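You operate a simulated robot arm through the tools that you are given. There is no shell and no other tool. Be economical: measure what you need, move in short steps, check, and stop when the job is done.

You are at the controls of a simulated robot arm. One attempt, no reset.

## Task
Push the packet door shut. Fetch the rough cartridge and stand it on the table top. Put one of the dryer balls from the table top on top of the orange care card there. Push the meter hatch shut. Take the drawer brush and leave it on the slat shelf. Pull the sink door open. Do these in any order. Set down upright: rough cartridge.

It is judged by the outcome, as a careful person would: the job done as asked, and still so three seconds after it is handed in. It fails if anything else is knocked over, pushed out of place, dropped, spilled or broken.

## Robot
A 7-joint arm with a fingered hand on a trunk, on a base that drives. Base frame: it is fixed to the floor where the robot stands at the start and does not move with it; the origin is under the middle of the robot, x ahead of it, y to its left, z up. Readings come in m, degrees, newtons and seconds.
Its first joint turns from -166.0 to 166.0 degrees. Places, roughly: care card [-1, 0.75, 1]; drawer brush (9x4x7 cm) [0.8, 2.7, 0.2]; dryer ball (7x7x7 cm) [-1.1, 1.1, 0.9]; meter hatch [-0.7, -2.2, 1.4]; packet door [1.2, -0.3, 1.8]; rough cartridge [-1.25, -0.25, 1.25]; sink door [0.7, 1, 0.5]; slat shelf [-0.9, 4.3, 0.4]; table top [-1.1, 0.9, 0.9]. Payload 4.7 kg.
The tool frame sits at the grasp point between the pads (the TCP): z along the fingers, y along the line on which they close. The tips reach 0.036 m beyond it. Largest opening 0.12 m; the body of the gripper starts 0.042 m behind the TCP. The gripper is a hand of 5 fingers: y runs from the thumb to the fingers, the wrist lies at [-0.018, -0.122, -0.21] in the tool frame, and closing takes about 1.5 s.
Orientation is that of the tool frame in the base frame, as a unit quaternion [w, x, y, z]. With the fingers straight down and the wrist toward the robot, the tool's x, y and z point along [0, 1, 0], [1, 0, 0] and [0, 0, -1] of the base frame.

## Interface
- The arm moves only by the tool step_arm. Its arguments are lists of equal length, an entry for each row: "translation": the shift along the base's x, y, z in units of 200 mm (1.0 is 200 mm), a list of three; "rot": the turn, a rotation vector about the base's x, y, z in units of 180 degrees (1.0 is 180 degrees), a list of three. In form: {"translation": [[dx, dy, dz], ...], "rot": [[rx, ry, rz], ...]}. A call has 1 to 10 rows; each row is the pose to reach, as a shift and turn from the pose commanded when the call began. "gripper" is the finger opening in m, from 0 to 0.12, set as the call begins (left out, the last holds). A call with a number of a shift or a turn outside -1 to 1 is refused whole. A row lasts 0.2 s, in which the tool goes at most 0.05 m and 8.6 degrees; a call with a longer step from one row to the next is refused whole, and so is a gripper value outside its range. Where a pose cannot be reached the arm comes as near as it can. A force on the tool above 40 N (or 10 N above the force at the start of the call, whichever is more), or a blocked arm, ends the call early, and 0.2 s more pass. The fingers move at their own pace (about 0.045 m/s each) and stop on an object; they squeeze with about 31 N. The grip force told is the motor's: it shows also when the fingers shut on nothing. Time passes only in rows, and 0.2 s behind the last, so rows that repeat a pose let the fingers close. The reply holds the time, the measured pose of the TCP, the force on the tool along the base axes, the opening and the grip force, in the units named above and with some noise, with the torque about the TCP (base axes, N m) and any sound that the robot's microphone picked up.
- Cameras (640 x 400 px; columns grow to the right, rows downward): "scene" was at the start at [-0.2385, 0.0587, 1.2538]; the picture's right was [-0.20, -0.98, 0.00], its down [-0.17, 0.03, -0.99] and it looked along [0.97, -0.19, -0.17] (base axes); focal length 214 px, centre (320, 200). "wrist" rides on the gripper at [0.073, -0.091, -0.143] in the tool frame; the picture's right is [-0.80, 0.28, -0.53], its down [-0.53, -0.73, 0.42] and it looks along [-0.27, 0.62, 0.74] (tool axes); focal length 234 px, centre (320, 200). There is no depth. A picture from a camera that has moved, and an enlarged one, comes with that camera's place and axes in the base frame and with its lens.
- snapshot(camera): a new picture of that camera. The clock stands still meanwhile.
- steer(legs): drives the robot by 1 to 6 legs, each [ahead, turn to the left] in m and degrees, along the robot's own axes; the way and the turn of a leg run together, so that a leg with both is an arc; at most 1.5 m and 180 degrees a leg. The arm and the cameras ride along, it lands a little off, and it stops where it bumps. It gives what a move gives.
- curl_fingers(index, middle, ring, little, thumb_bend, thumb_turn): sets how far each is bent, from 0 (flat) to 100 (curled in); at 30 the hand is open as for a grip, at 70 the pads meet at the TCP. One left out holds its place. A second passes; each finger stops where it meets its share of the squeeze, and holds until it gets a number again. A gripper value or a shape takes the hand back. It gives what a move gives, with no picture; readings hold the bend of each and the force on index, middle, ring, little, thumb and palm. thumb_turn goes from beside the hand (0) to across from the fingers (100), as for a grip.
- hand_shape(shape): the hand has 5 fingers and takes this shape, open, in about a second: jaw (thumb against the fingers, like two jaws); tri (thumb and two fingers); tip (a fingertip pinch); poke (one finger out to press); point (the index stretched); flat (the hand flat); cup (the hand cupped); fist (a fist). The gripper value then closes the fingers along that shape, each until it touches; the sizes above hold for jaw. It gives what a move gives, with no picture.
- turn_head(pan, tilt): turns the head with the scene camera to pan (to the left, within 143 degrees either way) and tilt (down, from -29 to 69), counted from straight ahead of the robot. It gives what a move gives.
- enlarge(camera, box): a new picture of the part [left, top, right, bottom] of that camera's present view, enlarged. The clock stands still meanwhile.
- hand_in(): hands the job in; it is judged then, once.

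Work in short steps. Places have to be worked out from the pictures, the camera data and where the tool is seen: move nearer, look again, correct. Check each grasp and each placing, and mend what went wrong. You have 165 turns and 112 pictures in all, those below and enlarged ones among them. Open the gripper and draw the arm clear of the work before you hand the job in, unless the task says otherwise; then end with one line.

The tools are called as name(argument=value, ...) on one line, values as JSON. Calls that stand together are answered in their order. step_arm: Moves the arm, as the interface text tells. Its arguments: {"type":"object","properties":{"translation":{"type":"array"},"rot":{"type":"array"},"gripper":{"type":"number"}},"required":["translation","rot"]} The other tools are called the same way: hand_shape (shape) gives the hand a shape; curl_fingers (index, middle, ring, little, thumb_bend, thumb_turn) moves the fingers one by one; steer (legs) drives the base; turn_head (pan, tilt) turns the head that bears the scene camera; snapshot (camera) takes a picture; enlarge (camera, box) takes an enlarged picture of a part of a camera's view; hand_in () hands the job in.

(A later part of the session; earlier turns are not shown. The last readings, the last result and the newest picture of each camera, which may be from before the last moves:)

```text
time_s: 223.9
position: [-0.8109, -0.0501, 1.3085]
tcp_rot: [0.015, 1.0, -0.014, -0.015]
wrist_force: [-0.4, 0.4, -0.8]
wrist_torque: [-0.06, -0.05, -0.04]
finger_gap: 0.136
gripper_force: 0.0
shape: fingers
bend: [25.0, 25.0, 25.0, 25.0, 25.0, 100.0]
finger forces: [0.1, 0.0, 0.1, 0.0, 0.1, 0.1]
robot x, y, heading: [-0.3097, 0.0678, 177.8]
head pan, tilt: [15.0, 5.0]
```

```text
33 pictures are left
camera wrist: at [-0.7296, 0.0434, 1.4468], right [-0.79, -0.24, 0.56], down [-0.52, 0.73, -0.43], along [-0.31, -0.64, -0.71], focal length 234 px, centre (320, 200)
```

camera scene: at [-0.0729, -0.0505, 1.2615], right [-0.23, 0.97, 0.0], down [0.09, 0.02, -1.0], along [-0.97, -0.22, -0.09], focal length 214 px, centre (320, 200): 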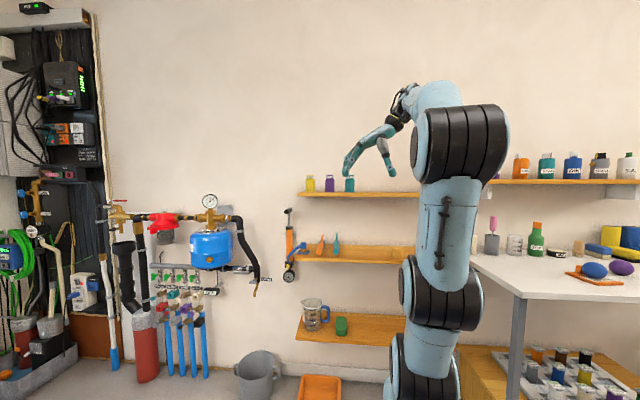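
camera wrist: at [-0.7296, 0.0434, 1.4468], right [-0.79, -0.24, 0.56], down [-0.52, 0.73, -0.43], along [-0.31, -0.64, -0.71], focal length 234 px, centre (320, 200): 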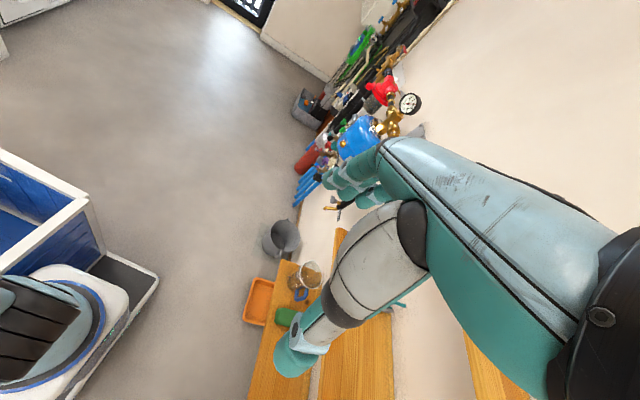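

Cartridge ≈(-1.255, -0.156). I raise a little, drive 0.17 m ahead and go over it.

step_arm(translation=[[0, -0.05, 0.15], [0, -0.1, 0.3], [0, -0.15, 0.4]], rot=[[0, 0, 0], [0, 0, 0], [0, 0, 0]], gripper=0.095)

steer(legs=[[0.17, 0]])

step_arm(translation=[[-0.12, -0.05, 0], [-0.24, -0.1, 0], [-0.36, -0.15, 0], [-0.48, -0.2, 0], [-0.6, -0.25, 0], [-0.72, -0.3, 0.0], [-0.8, -0.33, 0.0]], rot=[[0, 0, 0], [0, 0, 0], [0, 0, 0], [0, 0, 0], [0, 0, 0], [0, 0, 0], [0, 0, 0]])

snapshot(camera="wrist")

```text
time_s: 224.7
position: [-0.8077, -0.0789, 1.3887]
tcp_rot: [0.016, 1.0, -0.014, -0.015]
wrist_force: [-0.8, 0.1, -0.8]
wrist_torque: [-0.01, -0.03, 0.0]
finger_gap: 0.0952
gripper_force: 0.0
shape: jaw
bend: [26.0, 35.0, 32.0, 33.0, 52.0, 99.0]
finger forces: [0.0, 0.0, 0.0, 0.1, 0.0, 0.0]
robot x, y, heading: [-0.3112, 0.066, 177.7]
head pan, tilt: [15.0, 5.0]
```

```text
time_s: 226.2
position: [-0.975, -0.0752, 1.3877]
tcp_rot: [0.015, 1.0, -0.015, -0.016]
wrist_force: [0.3, 0.2, 0.4]
wrist_torque: [-0.03, -0.03, -0.03]
finger_gap: 0.0954
gripper_force: 0.0
shape: jaw
bend: [26.0, 35.0, 32.0, 33.0, 52.0, 99.0]
finger forces: [0.0, 0.1, 0.1, 0.0, 0.0, 0.0]
robot x, y, heading: [-0.4778, 0.0719, 177.8]
head pan, tilt: [15.0, 5.0]
```

```text
time_s: 227.8
position: [-1.1335, -0.1413, 1.3897]
tcp_rot: [0.016, 1.0, -0.014, -0.016]
wrist_force: [0.3, 0.4, 1.0]
wrist_torque: [-0.01, 0.02, -0.01]
finger_gap: 0.0953
gripper_force: 0.1
shape: jaw
bend: [26.0, 35.0, 32.0, 33.0, 52.0, 99.0]
finger forces: [0.0, 0.0, 0.0, 0.0, 0.0, 0.0]
robot x, y, heading: [-0.4802, 0.0695, 177.9]
head pan, tilt: [15.0, 5.0]
```

```text
32 pictures are left
camera wrist: at [-1.0543, -0.0477, 1.5282], right [-0.79, -0.24, 0.56], down [-0.53, 0.73, -0.43], along [-0.31, -0.64, -0.71], focal length 234 px, centre (320, 200)
```

wrist: 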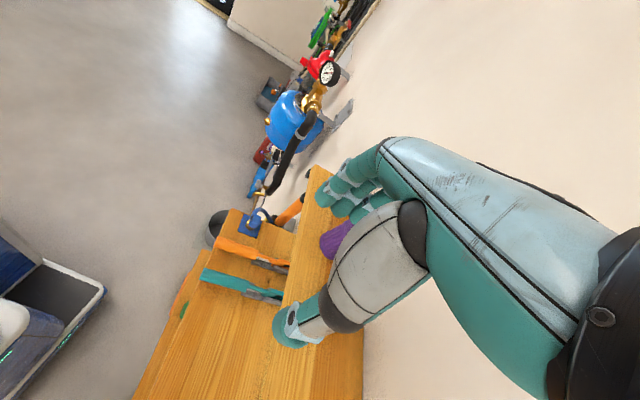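

Teal is hidden behind the thumb; I open fully and look with the scene camera.

step_arm(translation=[[0, 0, 0], [0, 0, 0], [0, 0, 0], [0, 0, 0]], rot=[[0, 0, 0], [0, 0, 0], [0, 0, 0], [0, 0, 0]], gripper=0.12)

enlarge(camera="scene", box=[260, 110, 420, 220])

```text
time_s: 228.8
position: [-1.1354, -0.1414, 1.3895]
tcp_rot: [0.016, 1.0, -0.015, -0.015]
wrist_force: [0.2, 0.1, -0.6]
wrist_torque: [-0.02, 0.01, -0.01]
finger_gap: 0.1198
gripper_force: 0.1
shape: jaw
bend: [30.0, 30.0, 30.0, 30.0, 30.0, 98.0]
finger forces: [0.1, 0.0, 0.0, 0.0, 0.0, 0.1]
robot x, y, heading: [-0.4778, 0.07, 178.1]
head pan, tilt: [15.0, 5.0]
```

```text
3.64 times, centred on (340, 165) of scene
camera zoom: at [-0.2402, -0.0445, 1.2616], right [-0.23, 0.97, 0.0], down [0.09, 0.02, -1.0], along [-0.97, -0.22, -0.09], focal length 780 px, centre (247, 327)
```

zoom: 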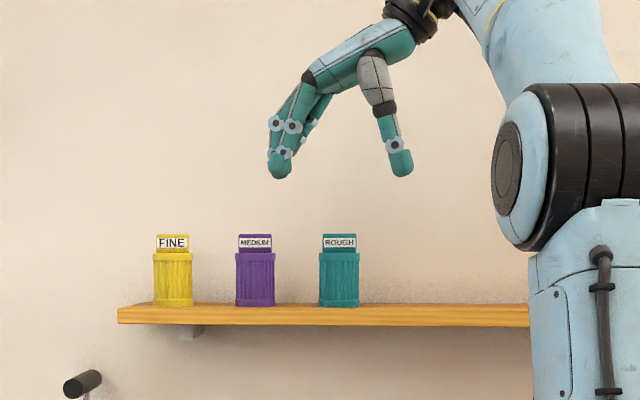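

Teal at y≈-0.152; purple 0.108 m beside it. I narrow the opening to 0.10 and move over it with a 1 cm bias away from the purple one.

step_arm(translation=[[-0.12, 0, 0], [-0.24, 0.0, 0], [-0.36, 0.0, 0], [-0.48, 0.0, 0], [-0.575, 0.0, 0], [-0.575, 0.0, 0]], rot=[[0, 0, 0], [0, 0, 0], [0, 0, 0], [0, 0, 0], [0, 0, 0], [0, 0, 0]], gripper=0.1)

enlarge(camera="scene", box=[260, 110, 420, 220])

snapshot(camera="wrist")

```text
time_s: 230.2
position: [-1.2481, -0.1403, 1.3828]
tcp_rot: [0.015, 1.0, -0.014, -0.015]
wrist_force: [-1.4, -0.4, 0.0]
wrist_torque: [-0.02, 0.01, -0.03]
finger_gap: 0.1003
gripper_force: 0.0
shape: jaw
bend: [26.0, 33.0, 32.0, 32.0, 48.0, 99.0]
finger forces: [0.0, 0.0, 0.1, 0.0, 0.1, 0.1]
out of reach, approached as far as the arm can: row 5, 6
robot x, y, heading: [-0.4786, 0.072, 178.2]
head pan, tilt: [15.0, 5.0]
```

```text
3.64 times, centred on (340, 165) of scene
camera zoom: at [-0.2402, -0.0445, 1.2616], right [-0.23, 0.97, 0.0], down [0.09, 0.02, -1.0], along [-0.97, -0.22, -0.09], focal length 780 px, centre (247, 327)
```

zoom: 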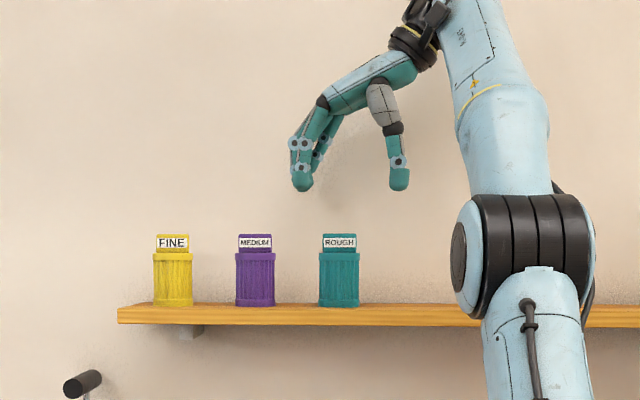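

```text
29 pictures are left
camera wrist: at [-1.1676, -0.047, 1.5229], right [-0.79, -0.24, 0.56], down [-0.52, 0.73, -0.43], along [-0.31, -0.64, -0.71], focal length 234 px, centre (320, 200)
```

wrist: 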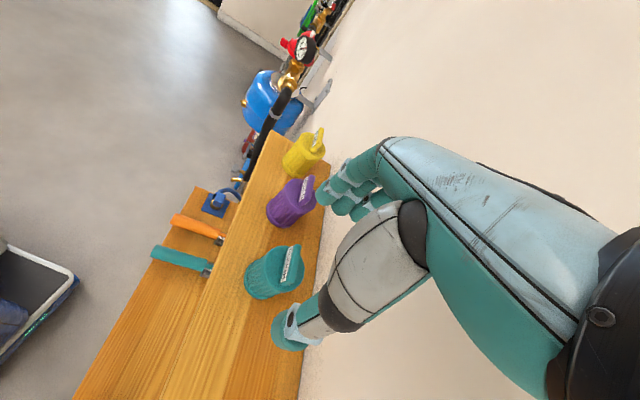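

Teal at (-1.26, -0.153). I'm at the reach limit, so I drive 5 cm closer, compensate with the arm and descend.

steer(legs=[[0.05, 0]])

step_arm(translation=[[0.1, 0, 0], [0.18, 0, 0], [0.18, 0, -0.1], [0.18, 0, -0.2], [0.18, 0, -0.3]], rot=[[0, 0, 0], [0, 0, 0], [0, 0, 0], [0, 0, 0], [0, 0, 0]])

enlarge(camera="scene", box=[260, 110, 420, 220])

snapshot(camera="wrist")

```text
time_s: 231.2
position: [-1.2828, -0.1395, 1.3861]
tcp_rot: [0.014, 1.0, -0.01, -0.014]
wrist_force: [8.4, 3.7, -4.1]
wrist_torque: [-0.14, 0.34, 0.05]
finger_gap: 0.1001
gripper_force: 0.1
shape: jaw
bend: [26.0, 33.0, 32.0, 31.0, 48.0, 99.0]
finger forces: [0.1, 0.0, 0.1, 5.8, 0.0, 3.3]
robot x, y, heading: [-0.5202, 0.0736, 178.2]
head pan, tilt: [15.0, 5.0]
stopped in leg 1: the force on the tool passed its limit at 64 N (the readings are from after the stop); the commanded pose is now the measured one
```

```text
time_s: 232.4
position: [-1.2493, -0.1387, 1.3242]
tcp_rot: [0.014, 1.0, -0.009, -0.015]
wrist_force: [-0.1, 0.0, 0.0]
wrist_torque: [-0.01, 0.02, -0.01]
finger_gap: 0.1002
gripper_force: 0.2
shape: jaw
bend: [26.0, 33.0, 32.0, 32.0, 48.0, 99.0]
finger forces: [0.0, 0.0, 0.0, 0.0, 0.1, 0.0]
robot x, y, heading: [-0.5224, 0.0747, 178.4]
head pan, tilt: [15.0, 5.0]
```

```text
3.64 times, centred on (340, 165) of scene
camera zoom: at [-0.2812, -0.0429, 1.2616], right [-0.23, 0.97, 0.0], down [0.09, 0.02, -1.0], along [-0.97, -0.23, -0.09], focal length 780 px, centre (247, 327)
```

zoom: 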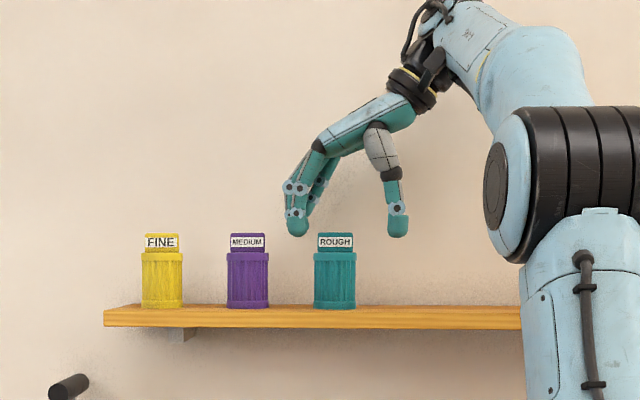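

```text
27 pictures are left
camera wrist: at [-1.1701, -0.0452, 1.464], right [-0.79, -0.25, 0.56], down [-0.53, 0.73, -0.43], along [-0.3, -0.64, -0.71], focal length 234 px, centre (320, 200)
```

wrist: 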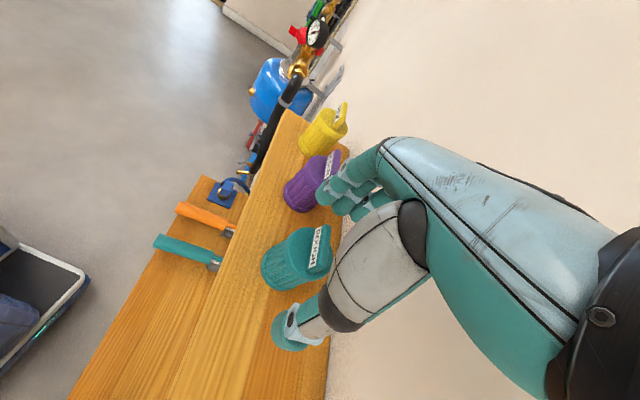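

Good alignment; wall contact is behind. I shift 6 mm toward -y and descend to z≈1.263.

step_arm(translation=[[-0.02, -0.03, -0.05], [-0.03, -0.03, -0.12], [-0.03, -0.03, -0.18], [-0.03, -0.03, -0.24], [-0.03, -0.03, -0.3]], rot=[[0, 0, 0], [0, 0, 0], [0, 0, 0], [0, 0, 0], [0, 0, 0]])

enlarge(camera="scene", box=[260, 110, 420, 220])

```text
time_s: 233.6
position: [-1.2539, -0.144, 1.2658]
tcp_rot: [0.014, 1.0, -0.01, -0.014]
wrist_force: [0.1, 0.7, -1.1]
wrist_torque: [0.0, 0.03, 0.01]
finger_gap: 0.1001
gripper_force: 0.0
shape: jaw
bend: [26.0, 33.0, 32.0, 32.0, 48.0, 99.0]
finger forces: [0.0, 0.0, 0.0, 0.0, 0.0, 0.0]
robot x, y, heading: [-0.5197, 0.0725, 178.2]
head pan, tilt: [15.0, 5.0]
```

```text
3.64 times, centred on (340, 165) of scene
camera zoom: at [-0.2812, -0.0429, 1.2616], right [-0.23, 0.97, 0.0], down [0.09, 0.02, -1.0], along [-0.97, -0.23, -0.09], focal length 780 px, centre (247, 327)
```

zoom: 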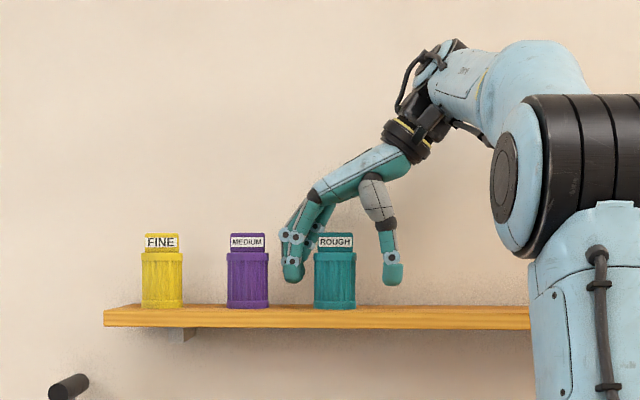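

Fingers on both sides of the rough cartridge, none touching the purple one. Close and lift.

step_arm(translation=[[0, 0, 0], [0, 0, 0], [0, 0, 0], [0, 0, 0], [0, 0, 0], [0, 0, 0], [0, 0, 0]], rot=[[0, 0, 0], [0, 0, 0], [0, 0, 0], [0, 0, 0], [0, 0, 0], [0, 0, 0], [0, 0, 0]], gripper=0.0)

step_arm(translation=[[0, 0, 0.08], [0, 0, 0.16], [0.02, 0, 0.3], [0.05, 0, 0.45], [0.1, 0, 0.6]], rot=[[0, 0, 0], [0, 0, 0], [0, 0, 0], [0, 0, 0], [0, 0, 0]])

enlarge(camera="scene", box=[260, 80, 420, 220])

```text
time_s: 235.2
position: [-1.2535, -0.1438, 1.2646]
tcp_rot: [0.013, 1.0, -0.009, -0.013]
wrist_force: [0.6, -0.3, 0.2]
wrist_torque: [-0.02, 0.0, -0.02]
finger_gap: 0.0453
gripper_force: 31.1
shape: jaw
bend: [74.0, 49.0, 53.0, 49.0, 74.0, 100.0]
finger forces: [16.2, 9.7, 0.0, 0.1, 26.2, 0.0]
robot x, y, heading: [-0.5173, 0.0715, 178.1]
head pan, tilt: [15.0, 5.0]
```

```text
time_s: 236.4
position: [-1.2336, -0.1469, 1.3871]
tcp_rot: [0.014, 1.0, -0.009, -0.013]
wrist_force: [-0.5, 0.3, -1.5]
wrist_torque: [0.05, -0.02, -0.01]
finger_gap: 0.0452
gripper_force: 30.5
shape: jaw
bend: [74.0, 49.0, 53.0, 49.0, 74.0, 100.0]
finger forces: [16.1, 9.8, 0.0, 0.1, 26.3, 0.1]
robot x, y, heading: [-0.5154, 0.0711, 178.3]
head pan, tilt: [15.0, 5.0]
```

```text
2.86 times, centred on (340, 150) of scene
camera zoom: at [-0.2814, -0.0429, 1.2616], right [-0.23, 0.97, 0.0], down [0.09, 0.02, -1.0], along [-0.97, -0.23, -0.09], focal length 613 px, centre (263, 343)
```

zoom: 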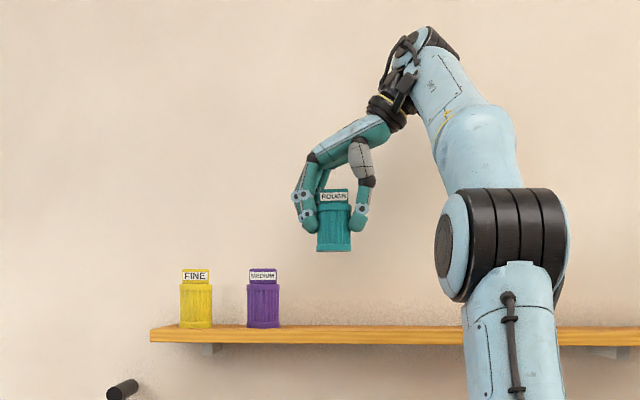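

Cartridge held upright. I retract a bit and drive back to stand before the table at y≈0.65.

step_arm(translation=[[0.15, 0, 0], [0.3, 0, 0], [0.45, 0, 0], [0.6, 0, 0]], rot=[[0, 0, 0], [0, 0, 0], [0, 0, 0], [0, 0, 0]])

steer(legs=[[-0.22, 0], [0, -90], [0.65, 0], [0, 92]])

turn_head(pan=25, tilt=25)

snapshot(camera="scene")

```text
time_s: 237.4
position: [-1.1135, -0.1465, 1.386]
tcp_rot: [0.014, 1.0, -0.01, -0.013]
wrist_force: [-1.3, -0.4, -2.0]
wrist_torque: [0.01, -0.08, 0.01]
finger_gap: 0.0455
gripper_force: 30.6
shape: jaw
bend: [74.0, 49.0, 53.0, 50.0, 74.0, 100.0]
finger forces: [16.1, 9.7, 0.0, 0.0, 26.2, 0.0]
robot x, y, heading: [-0.5176, 0.0686, 178.1]
head pan, tilt: [15.0, 5.0]
```

```text
time_s: 250.0
position: [-0.8596, 0.4903, 1.3869]
tcp_rot: [0.014, 1.0, 0.004, -0.014]
wrist_force: [0.5, -0.5, -1.9]
wrist_torque: [-0.02, -0.03, 0.0]
finger_gap: 0.045
gripper_force: 31.0
shape: jaw
bend: [74.0, 49.0, 53.0, 50.0, 74.0, 100.0]
finger forces: [16.1, 9.6, 0.0, 0.1, 25.9, 0.1]
robot x, y, heading: [-0.2706, 0.7208, 179.5]
head pan, tilt: [15.0, 5.0]
```

```text
time_s: 250.9
position: [-0.8596, 0.4892, 1.3869]
tcp_rot: [0.014, 1.0, 0.004, -0.013]
wrist_force: [0.6, 1.0, -1.3]
wrist_torque: [0.0, -0.04, 0.0]
finger_gap: 0.0449
gripper_force: 31.3
shape: jaw
bend: [74.0, 49.0, 53.0, 50.0, 74.0, 100.0]
finger forces: [16.1, 9.7, 0.0, 0.0, 25.9, 0.1]
robot x, y, heading: [-0.2713, 0.7279, 179.7]
head pan, tilt: [25.0, 25.0]
```

```text
24 pictures are left
camera scene: at [-0.0257, 0.5986, 1.2292], right [-0.41, 0.91, 0.0], down [0.38, 0.18, -0.91], along [-0.82, -0.38, -0.42], focal length 214 px, centre (320, 200)
```

scene: 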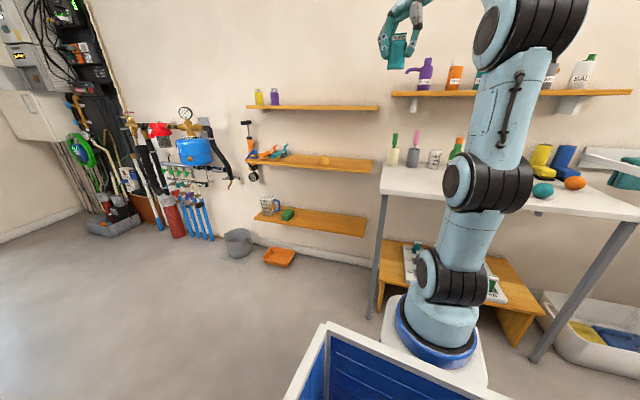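

I drive 0.15 m ahead and lower toward the free table spot at ≈(-1.09, 0.575).

steer(legs=[[0.15, 0]])

step_arm(translation=[[-0.06, 0.07, -0.15], [-0.13, 0.14, -0.3], [-0.2, 0.21, -0.45], [-0.27, 0.28, -0.6], [-0.34, 0.35, -0.75], [-0.4, 0.42, -0.9], [-0.4, 0.42, -1.0]], rot=[[0, 0, 0], [0, 0, 0], [0, 0, 0], [0, 0, 0], [0, 0, 0], [0, 0, 0], [0, 0, 0]])

step_arm(translation=[[0, 0, -0.2], [0, 0, -0.4], [0, 0, -0.6], [0, 0, -0.8], [0, 0, -1.0]], rot=[[0, 0, 0], [0, 0, 0], [0, 0, 0], [0, 0, 0], [0, 0, 0]])

enlarge(camera="scene", box=[330, 80, 490, 220])

```text
time_s: 252.2
position: [-1.0104, 0.4905, 1.3869]
tcp_rot: [0.014, 1.0, 0.004, -0.014]
wrist_force: [-0.2, 0.6, -0.7]
wrist_torque: [-0.05, -0.01, -0.01]
finger_gap: 0.0448
gripper_force: 30.9
shape: jaw
bend: [74.0, 49.0, 53.0, 50.0, 74.0, 100.0]
finger forces: [16.0, 9.6, 0.0, 0.1, 26.0, 0.0]
robot x, y, heading: [-0.4233, 0.7244, 179.7]
head pan, tilt: [25.0, 25.0]
```

```text
time_s: 253.8
position: [-1.0893, 0.5744, 1.187]
tcp_rot: [0.014, 1.0, 0.004, -0.014]
wrist_force: [0.5, 0.0, -0.3]
wrist_torque: [0.0, 0.01, 0.01]
finger_gap: 0.0447
gripper_force: 31.1
shape: jaw
bend: [74.0, 49.0, 53.0, 50.0, 74.0, 100.0]
finger forces: [16.0, 9.5, 0.0, 0.0, 25.9, 0.0]
robot x, y, heading: [-0.4207, 0.7204, 179.9]
head pan, tilt: [25.0, 25.0]
```

```text
time_s: 255.0
position: [-1.092, 0.5741, 0.9894]
tcp_rot: [0.015, 1.0, 0.005, -0.015]
wrist_force: [0.6, 0.4, -0.5]
wrist_torque: [0.03, 0.02, -0.04]
finger_gap: 0.0447
gripper_force: 30.9
shape: jaw
bend: [74.0, 49.0, 53.0, 50.0, 74.0, 100.0]
finger forces: [16.0, 9.7, 0.1, 0.0, 25.9, 0.0]
robot x, y, heading: [-0.42, 0.7258, 179.4]
head pan, tilt: [25.0, 25.0]
```

```text
2.86 times, centred on (410, 150) of scene
camera zoom: at [-0.1758, 0.6, 1.2291], right [-0.42, 0.91, 0.0], down [0.38, 0.18, -0.91], along [-0.82, -0.38, -0.42], focal length 613 px, centre (63, 343)
```

zoom: 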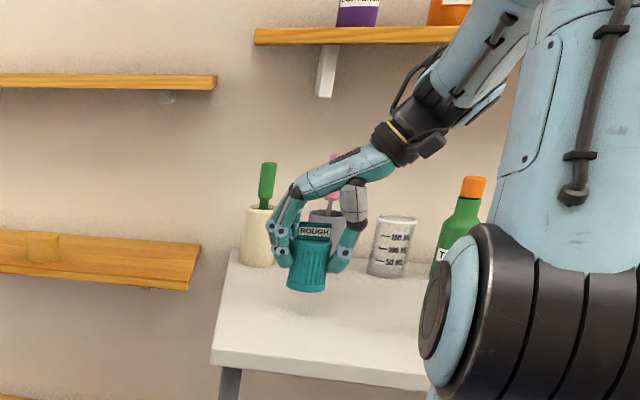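

Lower slowly until it touches the table.

step_arm(translation=[[0, 0, -0.06], [0, 0, -0.12], [0, 0, -0.17], [0, 0, -0.2], [0, 0, -0.22], [0, 0, -0.24], [0, 0, -0.26], [0, 0, -0.28], [0, 0, -0.3]], rot=[[0, 0, 0], [0, 0, 0], [0, 0, 0], [0, 0, 0], [0, 0, 0], [0, 0, 0], [0, 0, 0], [0, 0, 0], [0, 0, 0]])

enlarge(camera="scene", box=[330, 80, 490, 220])

```text
time_s: 256.6
position: [-1.0913, 0.5741, 0.9444]
tcp_rot: [0.016, 1.0, 0.004, -0.021]
wrist_force: [2.5, 1.1, 16.9]
wrist_torque: [-0.09, -0.04, -0.02]
finger_gap: 0.0469
gripper_force: 30.8
shape: jaw
bend: [74.0, 49.0, 53.0, 50.0, 74.0, 100.0]
finger forces: [18.0, 10.2, 0.4, 0.0, 29.3, 0.0]
robot x, y, heading: [-0.419, 0.7271, 179.6]
head pan, tilt: [25.0, 25.0]
stopped in row 7: the force on the tool passed its limit at 44 N (the readings are from after the stop); the commanded pose is now the measured one
```

```text
2.86 times, centred on (410, 150) of scene
camera zoom: at [-0.1755, 0.6, 1.2291], right [-0.42, 0.91, 0.0], down [0.38, 0.18, -0.91], along [-0.82, -0.38, -0.42], focal length 613 px, centre (63, 343)
```

zoom: 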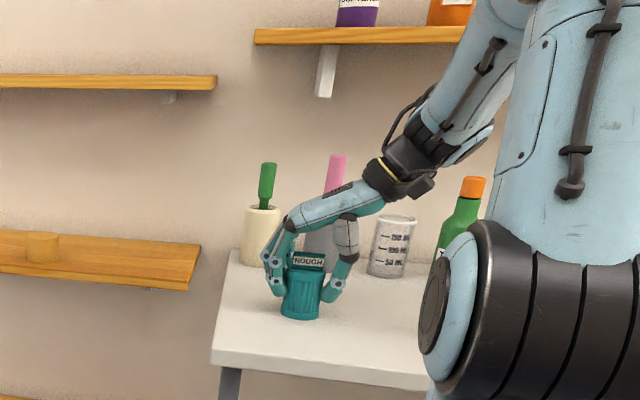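

The cartridge rests on the table. I ease up 2 mm, open and lift straight up.

step_arm(translation=[[0, 0, 0.01], [0, 0, 0.01], [0, 0, 0.01], [0, 0, 0.01], [0, 0, 0.01], [0, 0, 0.01], [0, 0, 0.01]], rot=[[0, 0, 0], [0, 0, 0], [0, 0, 0], [0, 0, 0], [0, 0, 0], [0, 0, 0], [0, 0, 0]], gripper=0.12)

step_arm(translation=[[0, 0, 0.08], [0, 0, 0.2], [0, 0, 0.4], [0, 0, 0.6], [0, 0, 0.8], [0, 0, 1.0]], rot=[[0, 0, 0], [0, 0, 0], [0, 0, 0], [0, 0, 0], [0, 0, 0], [0, 0, 0]])

enlarge(camera="scene", box=[330, 80, 490, 220])

snapshot(camera="wrist")

```text
time_s: 258.1
position: [-1.0916, 0.573, 0.9435]
tcp_rot: [0.016, 1.0, 0.004, -0.018]
wrist_force: [0.0, 0.7, 0.5]
wrist_torque: [0.03, 0.05, -0.02]
finger_gap: 0.1195
gripper_force: 0.2
shape: jaw
bend: [30.0, 30.0, 30.0, 30.0, 30.0, 98.0]
finger forces: [0.0, 0.0, 0.0, 0.0, 0.0, 0.0]
robot x, y, heading: [-0.4237, 0.7232, 179.6]
head pan, tilt: [25.0, 25.0]
```

```text
time_s: 259.6
position: [-1.0913, 0.5718, 1.1453]
tcp_rot: [0.015, 1.0, 0.004, -0.018]
wrist_force: [-0.3, -0.5, -0.7]
wrist_torque: [-0.02, -0.03, -0.01]
finger_gap: 0.1198
gripper_force: 0.1
shape: jaw
bend: [30.0, 30.0, 30.0, 30.0, 30.0, 98.0]
finger forces: [0.0, 0.0, 0.0, 0.1, 0.0, 0.0]
robot x, y, heading: [-0.4234, 0.7216, 179.6]
head pan, tilt: [25.0, 25.0]
```

```text
2.86 times, centred on (410, 150) of scene
camera zoom: at [-0.1761, 0.5999, 1.2292], right [-0.42, 0.91, 0.0], down [0.38, 0.18, -0.91], along [-0.82, -0.38, -0.42], focal length 613 px, centre (63, 343)
```

zoom: 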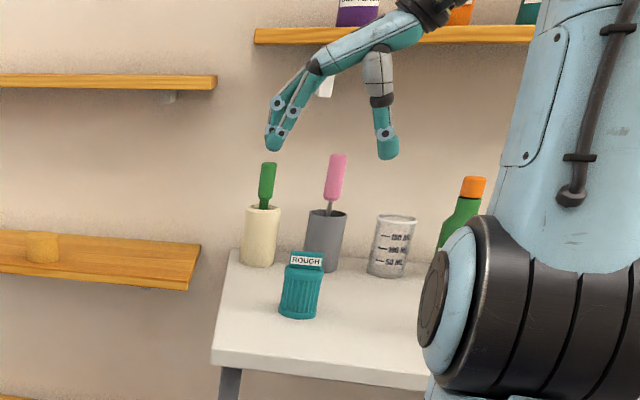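

```text
20 pictures are left
camera wrist: at [-1.0138, 0.6689, 1.2836], right [-0.78, -0.27, 0.56], down [-0.55, 0.71, -0.43], along [-0.29, -0.65, -0.71], focal length 234 px, centre (320, 200)
```

wrist: 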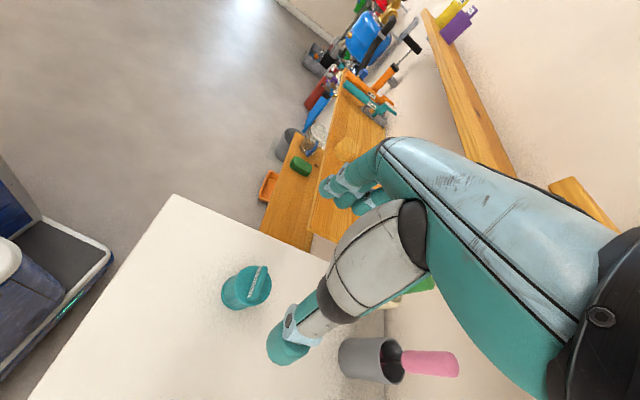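

Cartridge stands upright on the table. Now the meter hatch: retract the arm and drive toward it for a look.

step_arm(translation=[[0.15, 0.05, 0.15], [0.3, 0.1, 0.3], [0.45, 0.15, 0.45], [0.6, 0.2, 0.6], [0.75, 0.2, 0.75]], rot=[[0, 0, 0], [0, 0, 0], [0, 0, 0], [0, 0, 0], [0, 0, 0]], gripper=0.0)

steer(legs=[[-0.25, 0], [0, 90], [1.5, 0], [0.3, 0]])

turn_head(pan=-28, tilt=-3)

snapshot(camera="scene")

```text
time_s: 260.8
position: [-0.9427, 0.6124, 1.2946]
tcp_rot: [0.017, 1.0, 0.004, -0.017]
wrist_force: [0.4, 0.0, -0.1]
wrist_torque: [0.02, -0.05, -0.01]
finger_gap: 0.0133
gripper_force: 0.0
shape: jaw
bend: [72.0, 64.0, 63.0, 60.0, 73.0, 100.0]
finger forces: [0.1, 0.1, 0.1, 0.0, 0.0, 0.0]
robot x, y, heading: [-0.4243, 0.7262, 179.4]
head pan, tilt: [25.0, 25.0]
```

```text
time_s: 275.1
position: [-0.0123, -1.6162, 1.2931]
tcp_rot: [0.025, 0.69, 0.723, -0.001]
wrist_force: [0.0, 0.1, -0.2]
wrist_torque: [-0.01, 0.0, 0.02]
finger_gap: 0.0
gripper_force: 31.2
shape: jaw
bend: [70.0, 70.0, 70.0, 70.0, 53.0, 100.0]
finger forces: [0.0, 0.0, 0.1, 0.0, 0.0, 0.0]
robot x, y, heading: [-0.1439, -1.1039, -88.1]
head pan, tilt: [25.0, 25.0]
```

```text
time_s: 276.4
position: [-0.0118, -1.6151, 1.2935]
tcp_rot: [0.024, 0.69, 0.723, -0.002]
wrist_force: [-0.3, -0.1, -0.4]
wrist_torque: [0.0, 0.01, -0.01]
finger_gap: 0.0
gripper_force: 30.8
shape: jaw
bend: [70.0, 70.0, 70.0, 70.0, 53.0, 100.0]
finger forces: [0.0, 0.1, 0.0, 0.0, 0.0, 0.0]
robot x, y, heading: [-0.1462, -1.0993, -88.1]
head pan, tilt: [-28.0, -3.0]
```

```text
19 pictures are left
camera scene: at [-0.1127, -0.8501, 1.2742], right [-0.9, 0.44, 0.0], down [-0.02, -0.05, -1.0], along [-0.44, -0.9, 0.05], focal length 214 px, centre (320, 200)
```

scene: 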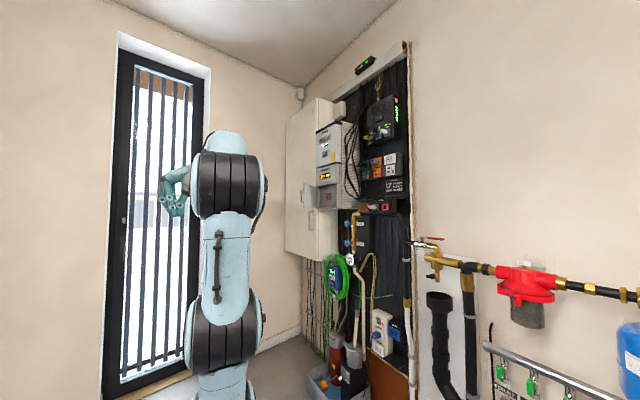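

enlarge(camera="scene", box=[270, 90, 410, 270])

```text
2.22 times, centred on (340, 180) of scene
camera zoom: at [-0.1127, -0.8501, 1.2742], right [-0.9, 0.44, 0.0], down [-0.02, -0.05, -1.0], along [-0.44, -0.9, 0.05], focal length 477 px, centre (276, 244)
```

zoom: 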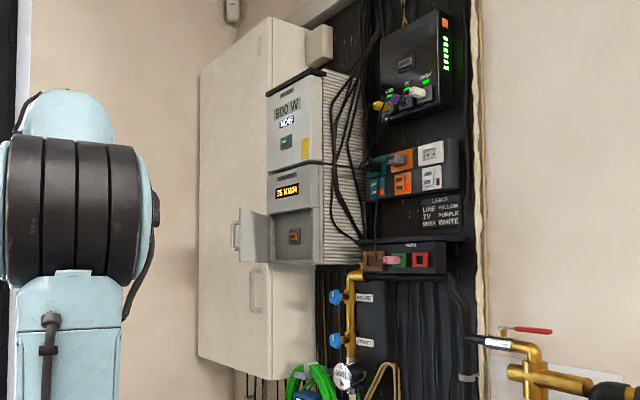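

The hatch flap is hinged on its far (-y) side and stands ajar toward +x, so pushing -x on its outer face closes it. I drive to (0.25, -1.95), facing -x, out of sweep range.

steer(legs=[[0, 23], [0.94, 0], [0, -115]])

turn_head(pan=12, tilt=-3)

snapshot(camera="scene")

```text
time_s: 287.4
position: [-0.271, -2.078, 1.2948]
tcp_rot: [0.016, 1.0, 0.0, -0.018]
wrist_force: [0.4, 0.2, 0.5]
wrist_torque: [-0.02, 0.01, -0.02]
finger_gap: 0.0004
gripper_force: 31.4
shape: jaw
bend: [70.0, 70.0, 70.0, 70.0, 53.0, 100.0]
finger forces: [0.0, 0.0, 0.1, 0.1, 0.0, 0.0]
robot x, y, heading: [0.2494, -1.9719, 179.4]
head pan, tilt: [-28.0, -3.0]
```

```text
time_s: 288.4
position: [-0.271, -2.0777, 1.2936]
tcp_rot: [0.016, 1.0, 0.001, -0.018]
wrist_force: [-0.1, -0.5, 0.1]
wrist_torque: [0.02, 0.03, 0.04]
finger_gap: 0.0
gripper_force: 31.0
shape: jaw
bend: [70.0, 70.0, 70.0, 70.0, 53.0, 100.0]
finger forces: [0.0, 0.1, 0.0, 0.1, 0.0, 0.1]
robot x, y, heading: [0.25, -1.972, 179.1]
head pan, tilt: [12.0, -3.0]
```

```text
17 pictures are left
camera scene: at [0.4935, -2.0746, 1.2742], right [-0.19, 0.98, 0.0], down [-0.05, -0.01, -1.0], along [-0.98, -0.19, 0.05], focal length 214 px, centre (320, 200)
```

scene: 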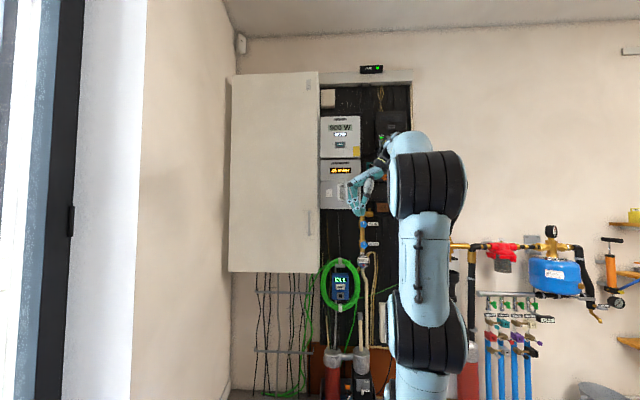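

enlarge(camera="scene", box=[290, 100, 410, 230])

```text
3.08 times, centred on (350, 165) of scene
camera zoom: at [0.4935, -2.0746, 1.2742], right [-0.19, 0.98, 0.0], down [-0.05, -0.01, -1.0], along [-0.98, -0.19, 0.05], focal length 660 px, centre (228, 308)
```

zoom: 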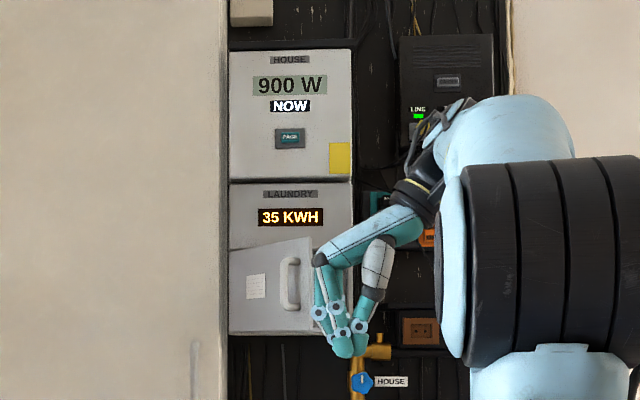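

Now the geometry is clear: hinge (-0.80, -2.32), free edge (-0.62, -2.14), z 1.28–1.45. I make a fist and pitch the hand to point -x, moving to (-0.41, -2.115, 1.36).

hand_shape(shape="fist")

step_arm(translation=[[-0.07, -0.02, 0.04], [-0.14, -0.04, 0.08], [-0.21, -0.06, 0.12], [-0.28, -0.08, 0.16], [-0.35, -0.1, 0.2], [-0.42, -0.12, 0.24], [-0.49, -0.14, 0.28], [-0.56, -0.16, 0.32], [-0.63, -0.18, 0.35], [-0.7, -0.18, 0.35]], rot=[[0, 0.047, 0], [0, 0.094, 0], [0, 0.141, 0], [0, 0.188, 0], [0, 0.235, 0], [0, 0.282, 0], [0, 0.329, 0], [0, 0.376, 0], [0, 0.423, 0], [0, 0.47, 0]])

enlarge(camera="scene", box=[290, 100, 410, 230])

```text
time_s: 289.3
position: [-0.2708, -2.0772, 1.2955]
tcp_rot: [0.016, 1.0, 0.001, -0.018]
wrist_force: [-0.1, -0.2, 0.1]
wrist_torque: [-0.03, -0.01, 0.01]
finger_gap: 0.0003
gripper_force: 0.0
shape: fist
bend: [83.0, 100.0, 100.0, 100.0, 76.0, 98.0]
finger forces: [0.1, 0.1, 0.0, 0.0, 0.0, 0.0]
robot x, y, heading: [0.2498, -1.9678, 179.4]
head pan, tilt: [12.0, -3.0]
```

```text
time_s: 291.5
position: [-0.4097, -2.1133, 1.3655]
tcp_rot: [0.011, 0.727, 0.011, -0.686]
wrist_force: [1.2, -1.2, 0.0]
wrist_torque: [0.01, -0.05, 0.02]
finger_gap: 0.0002
gripper_force: 0.1
shape: fist
bend: [100.0, 100.0, 100.0, 100.0, 85.0, 85.0]
finger forces: [0.1, 0.0, 0.1, 0.0, 0.1, 0.0]
robot x, y, heading: [0.2511, -1.9714, 179.4]
head pan, tilt: [12.0, -3.0]
```

```text
3.08 times, centred on (350, 165) of scene
camera zoom: at [0.4936, -2.0746, 1.2742], right [-0.19, 0.98, 0.0], down [-0.05, -0.01, -1.0], along [-0.98, -0.19, 0.05], focal length 660 px, centre (228, 308)
```

zoom: 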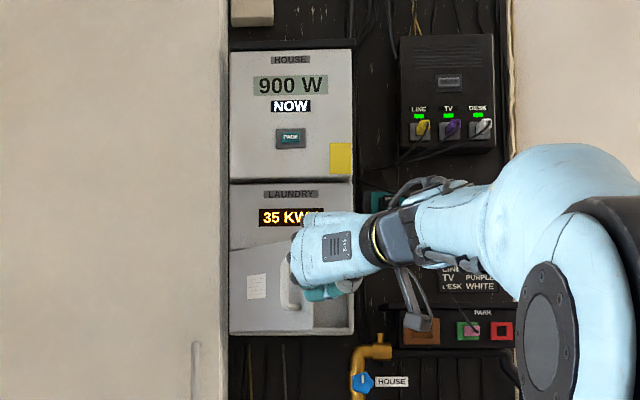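

Fist lines up with the flap's free part. I drive 0.12 m forward and then push with the arm.

steer(legs=[[0.12, 0]])

step_arm(translation=[[-0.1, 0, 0], [-0.2, 0, 0], [-0.3, 0, 0], [-0.4, 0, 0], [-0.5, 0, 0], [-0.6, 0, 0], [-0.7, 0, 0], [-0.8, 0, 0], [-0.9, 0, 0], [-1.0, 0, 0]], rot=[[0, 0, 0], [0, 0, 0], [0, 0, 0], [0, 0, 0], [0, 0, 0], [0, 0, 0], [0, 0, 0], [0, 0, 0], [0, 0, 0], [0, 0, 0]])

enlarge(camera="scene", box=[290, 100, 410, 230])

```text
time_s: 292.8
position: [-0.5313, -2.1117, 1.3642]
tcp_rot: [0.01, 0.727, 0.011, -0.687]
wrist_force: [-0.6, 0.1, -0.3]
wrist_torque: [-0.02, 0.02, -0.02]
finger_gap: 0.0
gripper_force: 0.1
shape: fist
bend: [100.0, 100.0, 100.0, 100.0, 85.0, 85.0]
finger forces: [0.0, 0.1, 0.1, 0.0, 0.1, 0.0]
robot x, y, heading: [0.1247, -1.9704, 179.0]
head pan, tilt: [12.0, -3.0]
```

```text
time_s: 295.0
position: [-0.7332, -2.1095, 1.3647]
tcp_rot: [0.01, 0.727, 0.011, -0.686]
wrist_force: [0.3, -0.5, 0.8]
wrist_torque: [0.0, -0.08, -0.02]
finger_gap: 0.0003
gripper_force: 0.1
shape: fist
bend: [100.0, 100.0, 100.0, 100.0, 85.0, 85.0]
finger forces: [0.1, 0.1, 0.1, 0.0, 0.1, 0.1]
robot x, y, heading: [0.1252, -1.9656, 179.2]
head pan, tilt: [12.0, -3.0]
```

```text
3.08 times, centred on (350, 165) of scene
camera zoom: at [0.371, -2.0731, 1.2742], right [-0.19, 0.98, 0.0], down [-0.05, -0.01, -1.0], along [-0.98, -0.19, 0.05], focal length 660 px, centre (228, 308)
```

zoom: 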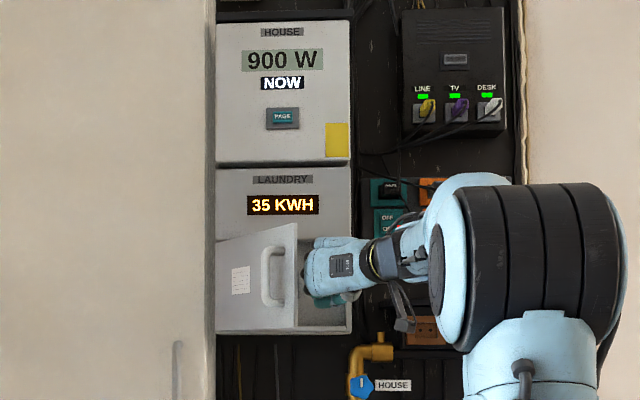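

The fist slipped in past the free edge. I back out, shift 7 cm toward -y, and push again.

step_arm(translation=[[0.2, 0, 0], [0.4, 0, 0], [0.6, 0, 0], [0.8, 0, 0], [1.0, 0, 0], [1.0, -0.2, 0], [1.0, -0.37, 0]], rot=[[0, 0, 0], [0, 0, 0], [0, 0, 0], [0, 0, 0], [0, 0, 0], [0, 0, 0], [0, 0, 0]])

step_arm(translation=[[-0.1, 0, 0], [-0.2, 0, 0], [-0.3, 0, 0], [-0.4, 0, 0], [-0.5, 0, 0], [-0.6, 0, 0], [-0.7, 0, 0], [-0.8, 0, 0]], rot=[[0, 0, 0], [0, 0, 0], [0, 0, 0], [0, 0, 0], [0, 0, 0], [0, 0, 0], [0, 0, 0], [0, 0, 0]])

enlarge(camera="scene", box=[290, 100, 410, 230])

```text
time_s: 296.6
position: [-0.5307, -2.1849, 1.3626]
tcp_rot: [0.012, 0.727, 0.01, -0.687]
wrist_force: [0.2, -0.5, 0.3]
wrist_torque: [0.0, -0.02, 0.01]
finger_gap: 0.0
gripper_force: 0.1
shape: fist
bend: [100.0, 100.0, 100.0, 100.0, 85.0, 85.0]
finger forces: [0.0, 0.0, 0.0, 0.0, 0.1, 0.0]
robot x, y, heading: [0.1312, -1.967, 179.2]
head pan, tilt: [12.0, -3.0]
```

```text
time_s: 298.4
position: [-0.6906, -2.185, 1.365]
tcp_rot: [0.01, 0.727, 0.012, -0.687]
wrist_force: [0.3, 0.4, 1.1]
wrist_torque: [0.01, -0.01, 0.01]
finger_gap: 0.0003
gripper_force: 0.1
shape: fist
bend: [100.0, 100.0, 100.0, 100.0, 86.0, 85.0]
finger forces: [0.0, 0.0, 0.0, 0.0, 0.1, 0.1]
robot x, y, heading: [0.1292, -1.9719, 179.2]
head pan, tilt: [12.0, -3.0]
```

```text
3.08 times, centred on (350, 165) of scene
camera zoom: at [0.3709, -2.0731, 1.2742], right [-0.19, 0.98, 0.0], down [-0.05, -0.01, -1.0], along [-0.98, -0.19, 0.05], focal length 660 px, centre (228, 308)
```

zoom: 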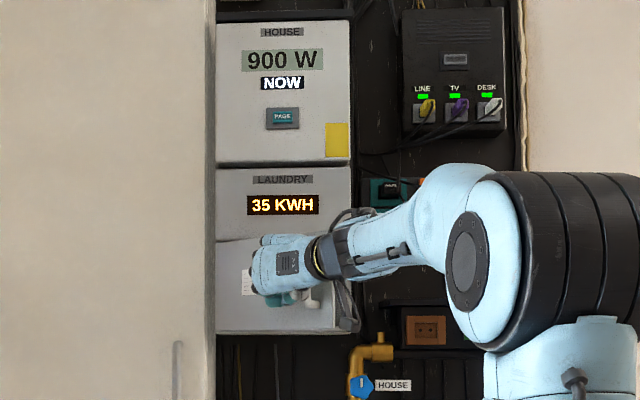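

The flap is nearly shut. Push on until resistance.

step_arm(translation=[[-0.06, 0, 0], [-0.12, 0, 0], [-0.18, 0, 0], [-0.24, 0, 0], [-0.3, 0, 0], [-0.36, 0, 0], [-0.42, 0, 0], [-0.48, 0, 0], [-0.54, 0, 0], [-0.6, 0, 0]], rot=[[0, 0, 0], [0, 0, 0], [0, 0, 0], [0, 0, 0], [0, 0, 0], [0, 0, 0], [0, 0, 0], [0, 0, 0], [0, 0, 0], [0, 0, 0]])

step_arm(translation=[[0.2, 0, 0], [0.4, 0, 0], [0.6, 0, 0], [0.8, 0, 0], [1.0, 0, 0]], rot=[[0, 0, 0], [0, 0, 0], [0, 0, 0], [0, 0, 0], [0, 0, 0]])

enlarge(camera="scene", box=[290, 100, 410, 230])

```text
time_s: 300.6
position: [-0.813, -2.1843, 1.3662]
tcp_rot: [0.011, 0.727, 0.011, -0.686]
wrist_force: [1.8, -0.5, 0.6]
wrist_torque: [0.04, -0.05, 0.02]
finger_gap: 0.0
gripper_force: 0.0
shape: fist
bend: [100.0, 100.0, 100.0, 100.0, 86.0, 85.0]
finger forces: [0.0, 0.0, 0.0, 0.0, 1.4, 0.0]
robot x, y, heading: [0.1308, -1.9669, 179.3]
head pan, tilt: [12.0, -3.0]
```

```text
time_s: 301.8
position: [-0.612, -2.1856, 1.3633]
tcp_rot: [0.011, 0.728, 0.012, -0.685]
wrist_force: [-1.2, -0.1, -1.3]
wrist_torque: [-0.03, 0.06, 0.0]
finger_gap: 0.0
gripper_force: 0.1
shape: fist
bend: [100.0, 100.0, 100.0, 100.0, 86.0, 85.0]
finger forces: [0.1, 0.1, 0.1, 0.0, 0.0, 0.0]
robot x, y, heading: [0.1307, -1.9715, 179.1]
head pan, tilt: [12.0, -3.0]
```

```text
3.08 times, centred on (350, 165) of scene
camera zoom: at [0.3703, -2.0732, 1.2743], right [-0.19, 0.98, 0.0], down [-0.05, -0.01, -1.0], along [-0.98, -0.19, 0.05], focal length 660 px, centre (228, 308)
```

zoom: 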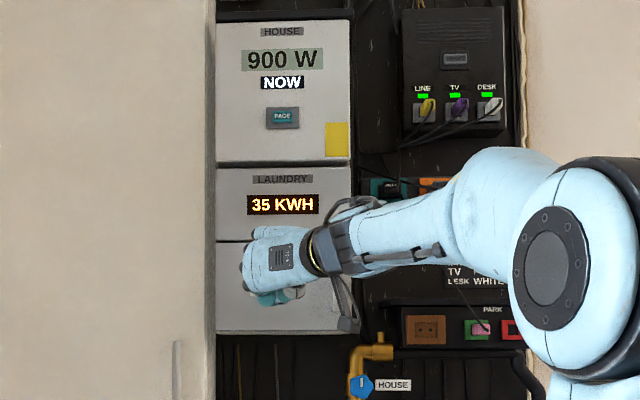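

Only light contact was reached; I push again deeper until firm resistance, then withdraw for a view.

step_arm(translation=[[-0.2, 0.05, 0], [-0.4, 0.1, 0], [-0.6, 0.12, 0], [-0.8, 0.12, 0], [-1.0, 0.12, 0]], rot=[[0, 0, 0], [0, 0, 0], [0, 0, 0], [0, 0, 0], [0, 0, 0]])

step_arm(translation=[[-0.04, 0, 0], [-0.08, 0, 0], [-0.12, 0, 0], [-0.16, 0, 0], [-0.2, 0, 0], [-0.24, 0, 0], [-0.28, 0, 0], [-0.32, 0, 0], [-0.36, 0, 0], [-0.4, 0, 0]], rot=[[0, 0, 0], [0, 0, 0], [0, 0, 0], [0, 0, 0], [0, 0, 0], [0, 0, 0], [0, 0, 0], [0, 0, 0], [0, 0, 0], [0, 0, 0]])

```text
time_s: 303.0
position: [-0.8126, -2.1591, 1.3661]
tcp_rot: [0.011, 0.726, 0.011, -0.687]
wrist_force: [1.1, 0.6, 1.3]
wrist_torque: [0.0, -0.11, -0.05]
finger_gap: 0.0
gripper_force: 0.1
shape: fist
bend: [100.0, 100.0, 100.0, 100.0, 86.0, 85.0]
finger forces: [0.1, 0.1, 0.0, 0.0, 0.1, 0.0]
robot x, y, heading: [0.1284, -1.9683, 179.2]
head pan, tilt: [12.0, -3.0]
```

```text
time_s: 303.6
position: [-0.8238, -2.1587, 1.3682]
tcp_rot: [0.011, 0.726, 0.011, -0.688]
wrist_force: [23.3, 8.0, -5.5]
wrist_torque: [0.31, -0.57, 0.58]
finger_gap: 0.1143
gripper_force: 0.0
shape: fist
bend: [100.0, 100.0, 100.0, 100.0, 93.0, 82.0]
finger forces: [0.0, 0.0, 0.0, 0.0, 29.3, 0.0]
robot x, y, heading: [0.1281, -1.9659, 178.9]
head pan, tilt: [12.0, -3.0]
stopped in row 3: the force on the tool passed its limit at 46 N (the readings are from after the stop); the commanded pose is now the measured one
```

Firm resistance at the closed plane. I withdraw, reverse the robot for a clear look.

step_arm(translation=[[0.2, 0, 0], [0.4, 0, 0], [0.6, 0, 0], [0.8, 0, 0], [1.0, 0, 0]], rot=[[0, 0, 0], [0, 0, 0], [0, 0, 0], [0, 0, 0], [0, 0, 0]])

step_arm(translation=[[0.2, 0.1, 0], [0.3, 0.25, 0], [0.4, 0.45, 0], [0.5, 0.65, 0], [0.6, 0.85, 0]], rot=[[0, 0, 0], [0, 0, 0], [0, 0, 0], [0, 0, 0], [0, 0, 0]])

enlarge(camera="scene", box=[290, 100, 410, 230])

```text
time_s: 304.8
position: [-0.6265, -2.1604, 1.3641]
tcp_rot: [0.011, 0.727, 0.011, -0.687]
wrist_force: [-1.1, -0.1, -1.7]
wrist_torque: [-0.04, 0.08, -0.01]
finger_gap: 0.0001
gripper_force: 0.0
shape: fist
bend: [100.0, 100.0, 100.0, 100.0, 86.0, 85.0]
finger forces: [0.0, 0.0, 0.1, 0.1, 0.0, 0.1]
robot x, y, heading: [0.1299, -1.9688, 179.1]
head pan, tilt: [12.0, -3.0]
```

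```text
time_s: 306.0
position: [-0.5061, -1.9901, 1.3659]
tcp_rot: [0.012, 0.725, 0.011, -0.688]
wrist_force: [0.6, 0.1, 0.3]
wrist_torque: [-0.03, 0.03, -0.01]
finger_gap: 0.0
gripper_force: 0.0
shape: fist
bend: [100.0, 100.0, 100.0, 100.0, 86.0, 85.0]
finger forces: [0.0, 0.1, 0.0, 0.0, 0.1, 0.1]
robot x, y, heading: [0.1289, -1.9687, 179.1]
head pan, tilt: [12.0, -3.0]
```

```text
3.08 times, centred on (350, 165) of scene
camera zoom: at [0.371, -2.0733, 1.2742], right [-0.19, 0.98, 0.0], down [-0.05, -0.01, -1.0], along [-0.98, -0.19, 0.05], focal length 660 px, centre (228, 308)
```

zoom: 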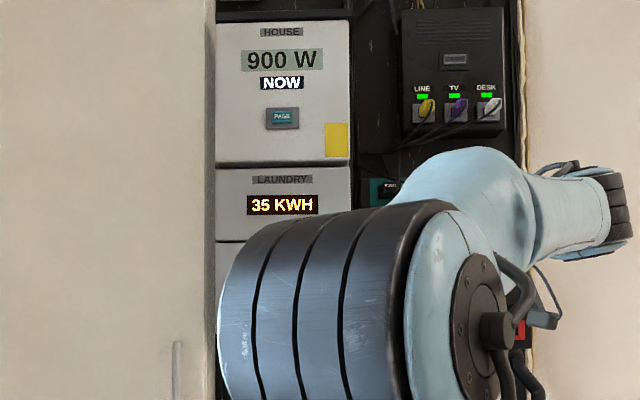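

The elbow hides it; I reverse a bit and turn to look around it.

steer(legs=[[-0.2, 0], [0, -30]])

turn_head(pan=40, tilt=-3)

enlarge(camera="scene", box=[230, 80, 430, 260])

```text
time_s: 309.0
position: [-0.277, -1.7052, 1.3666]
tcp_rot: [-0.141, 0.712, -0.148, -0.672]
wrist_force: [-0.7, -0.6, -0.5]
wrist_torque: [-0.04, -0.02, -0.05]
finger_gap: 0.0002
gripper_force: 0.1
shape: fist
bend: [100.0, 100.0, 100.0, 100.0, 85.0, 85.0]
finger forces: [0.1, 0.1, 0.1, 0.0, 0.1, 0.1]
robot x, y, heading: [0.3044, -1.9582, 158.4]
head pan, tilt: [12.0, -3.0]
stopped in leg 2: the robot was blocked; the commanded pose is now the measured one
```

```text
time_s: 309.9
position: [-0.277, -1.706, 1.3668]
tcp_rot: [-0.14, 0.711, -0.148, -0.673]
wrist_force: [-0.3, -0.5, 0.2]
wrist_torque: [0.01, 0.0, -0.02]
finger_gap: 0.0
gripper_force: 0.1
shape: fist
bend: [100.0, 100.0, 100.0, 100.0, 85.0, 85.0]
finger forces: [0.0, 0.1, 0.0, 0.0, 0.0, 0.0]
robot x, y, heading: [0.3063, -1.9644, 158.5]
head pan, tilt: [40.0, -3.0]
```

```text
2.22 times, centred on (330, 170) of scene
camera zoom: at [0.4987, -2.1904, 1.2742], right [-0.32, 0.95, 0.0], down [-0.05, -0.02, -1.0], along [-0.95, -0.31, 0.05], focal length 477 px, centre (298, 267)
```

zoom: 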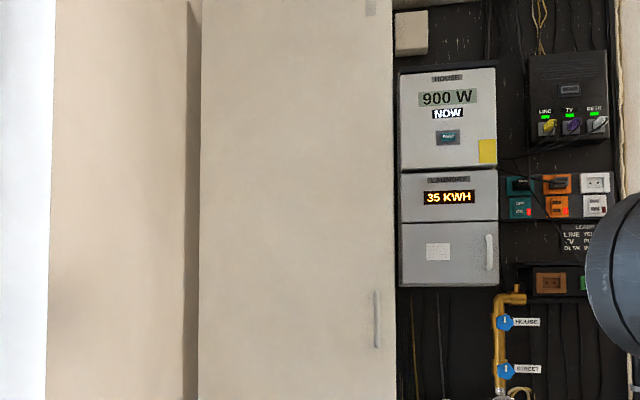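

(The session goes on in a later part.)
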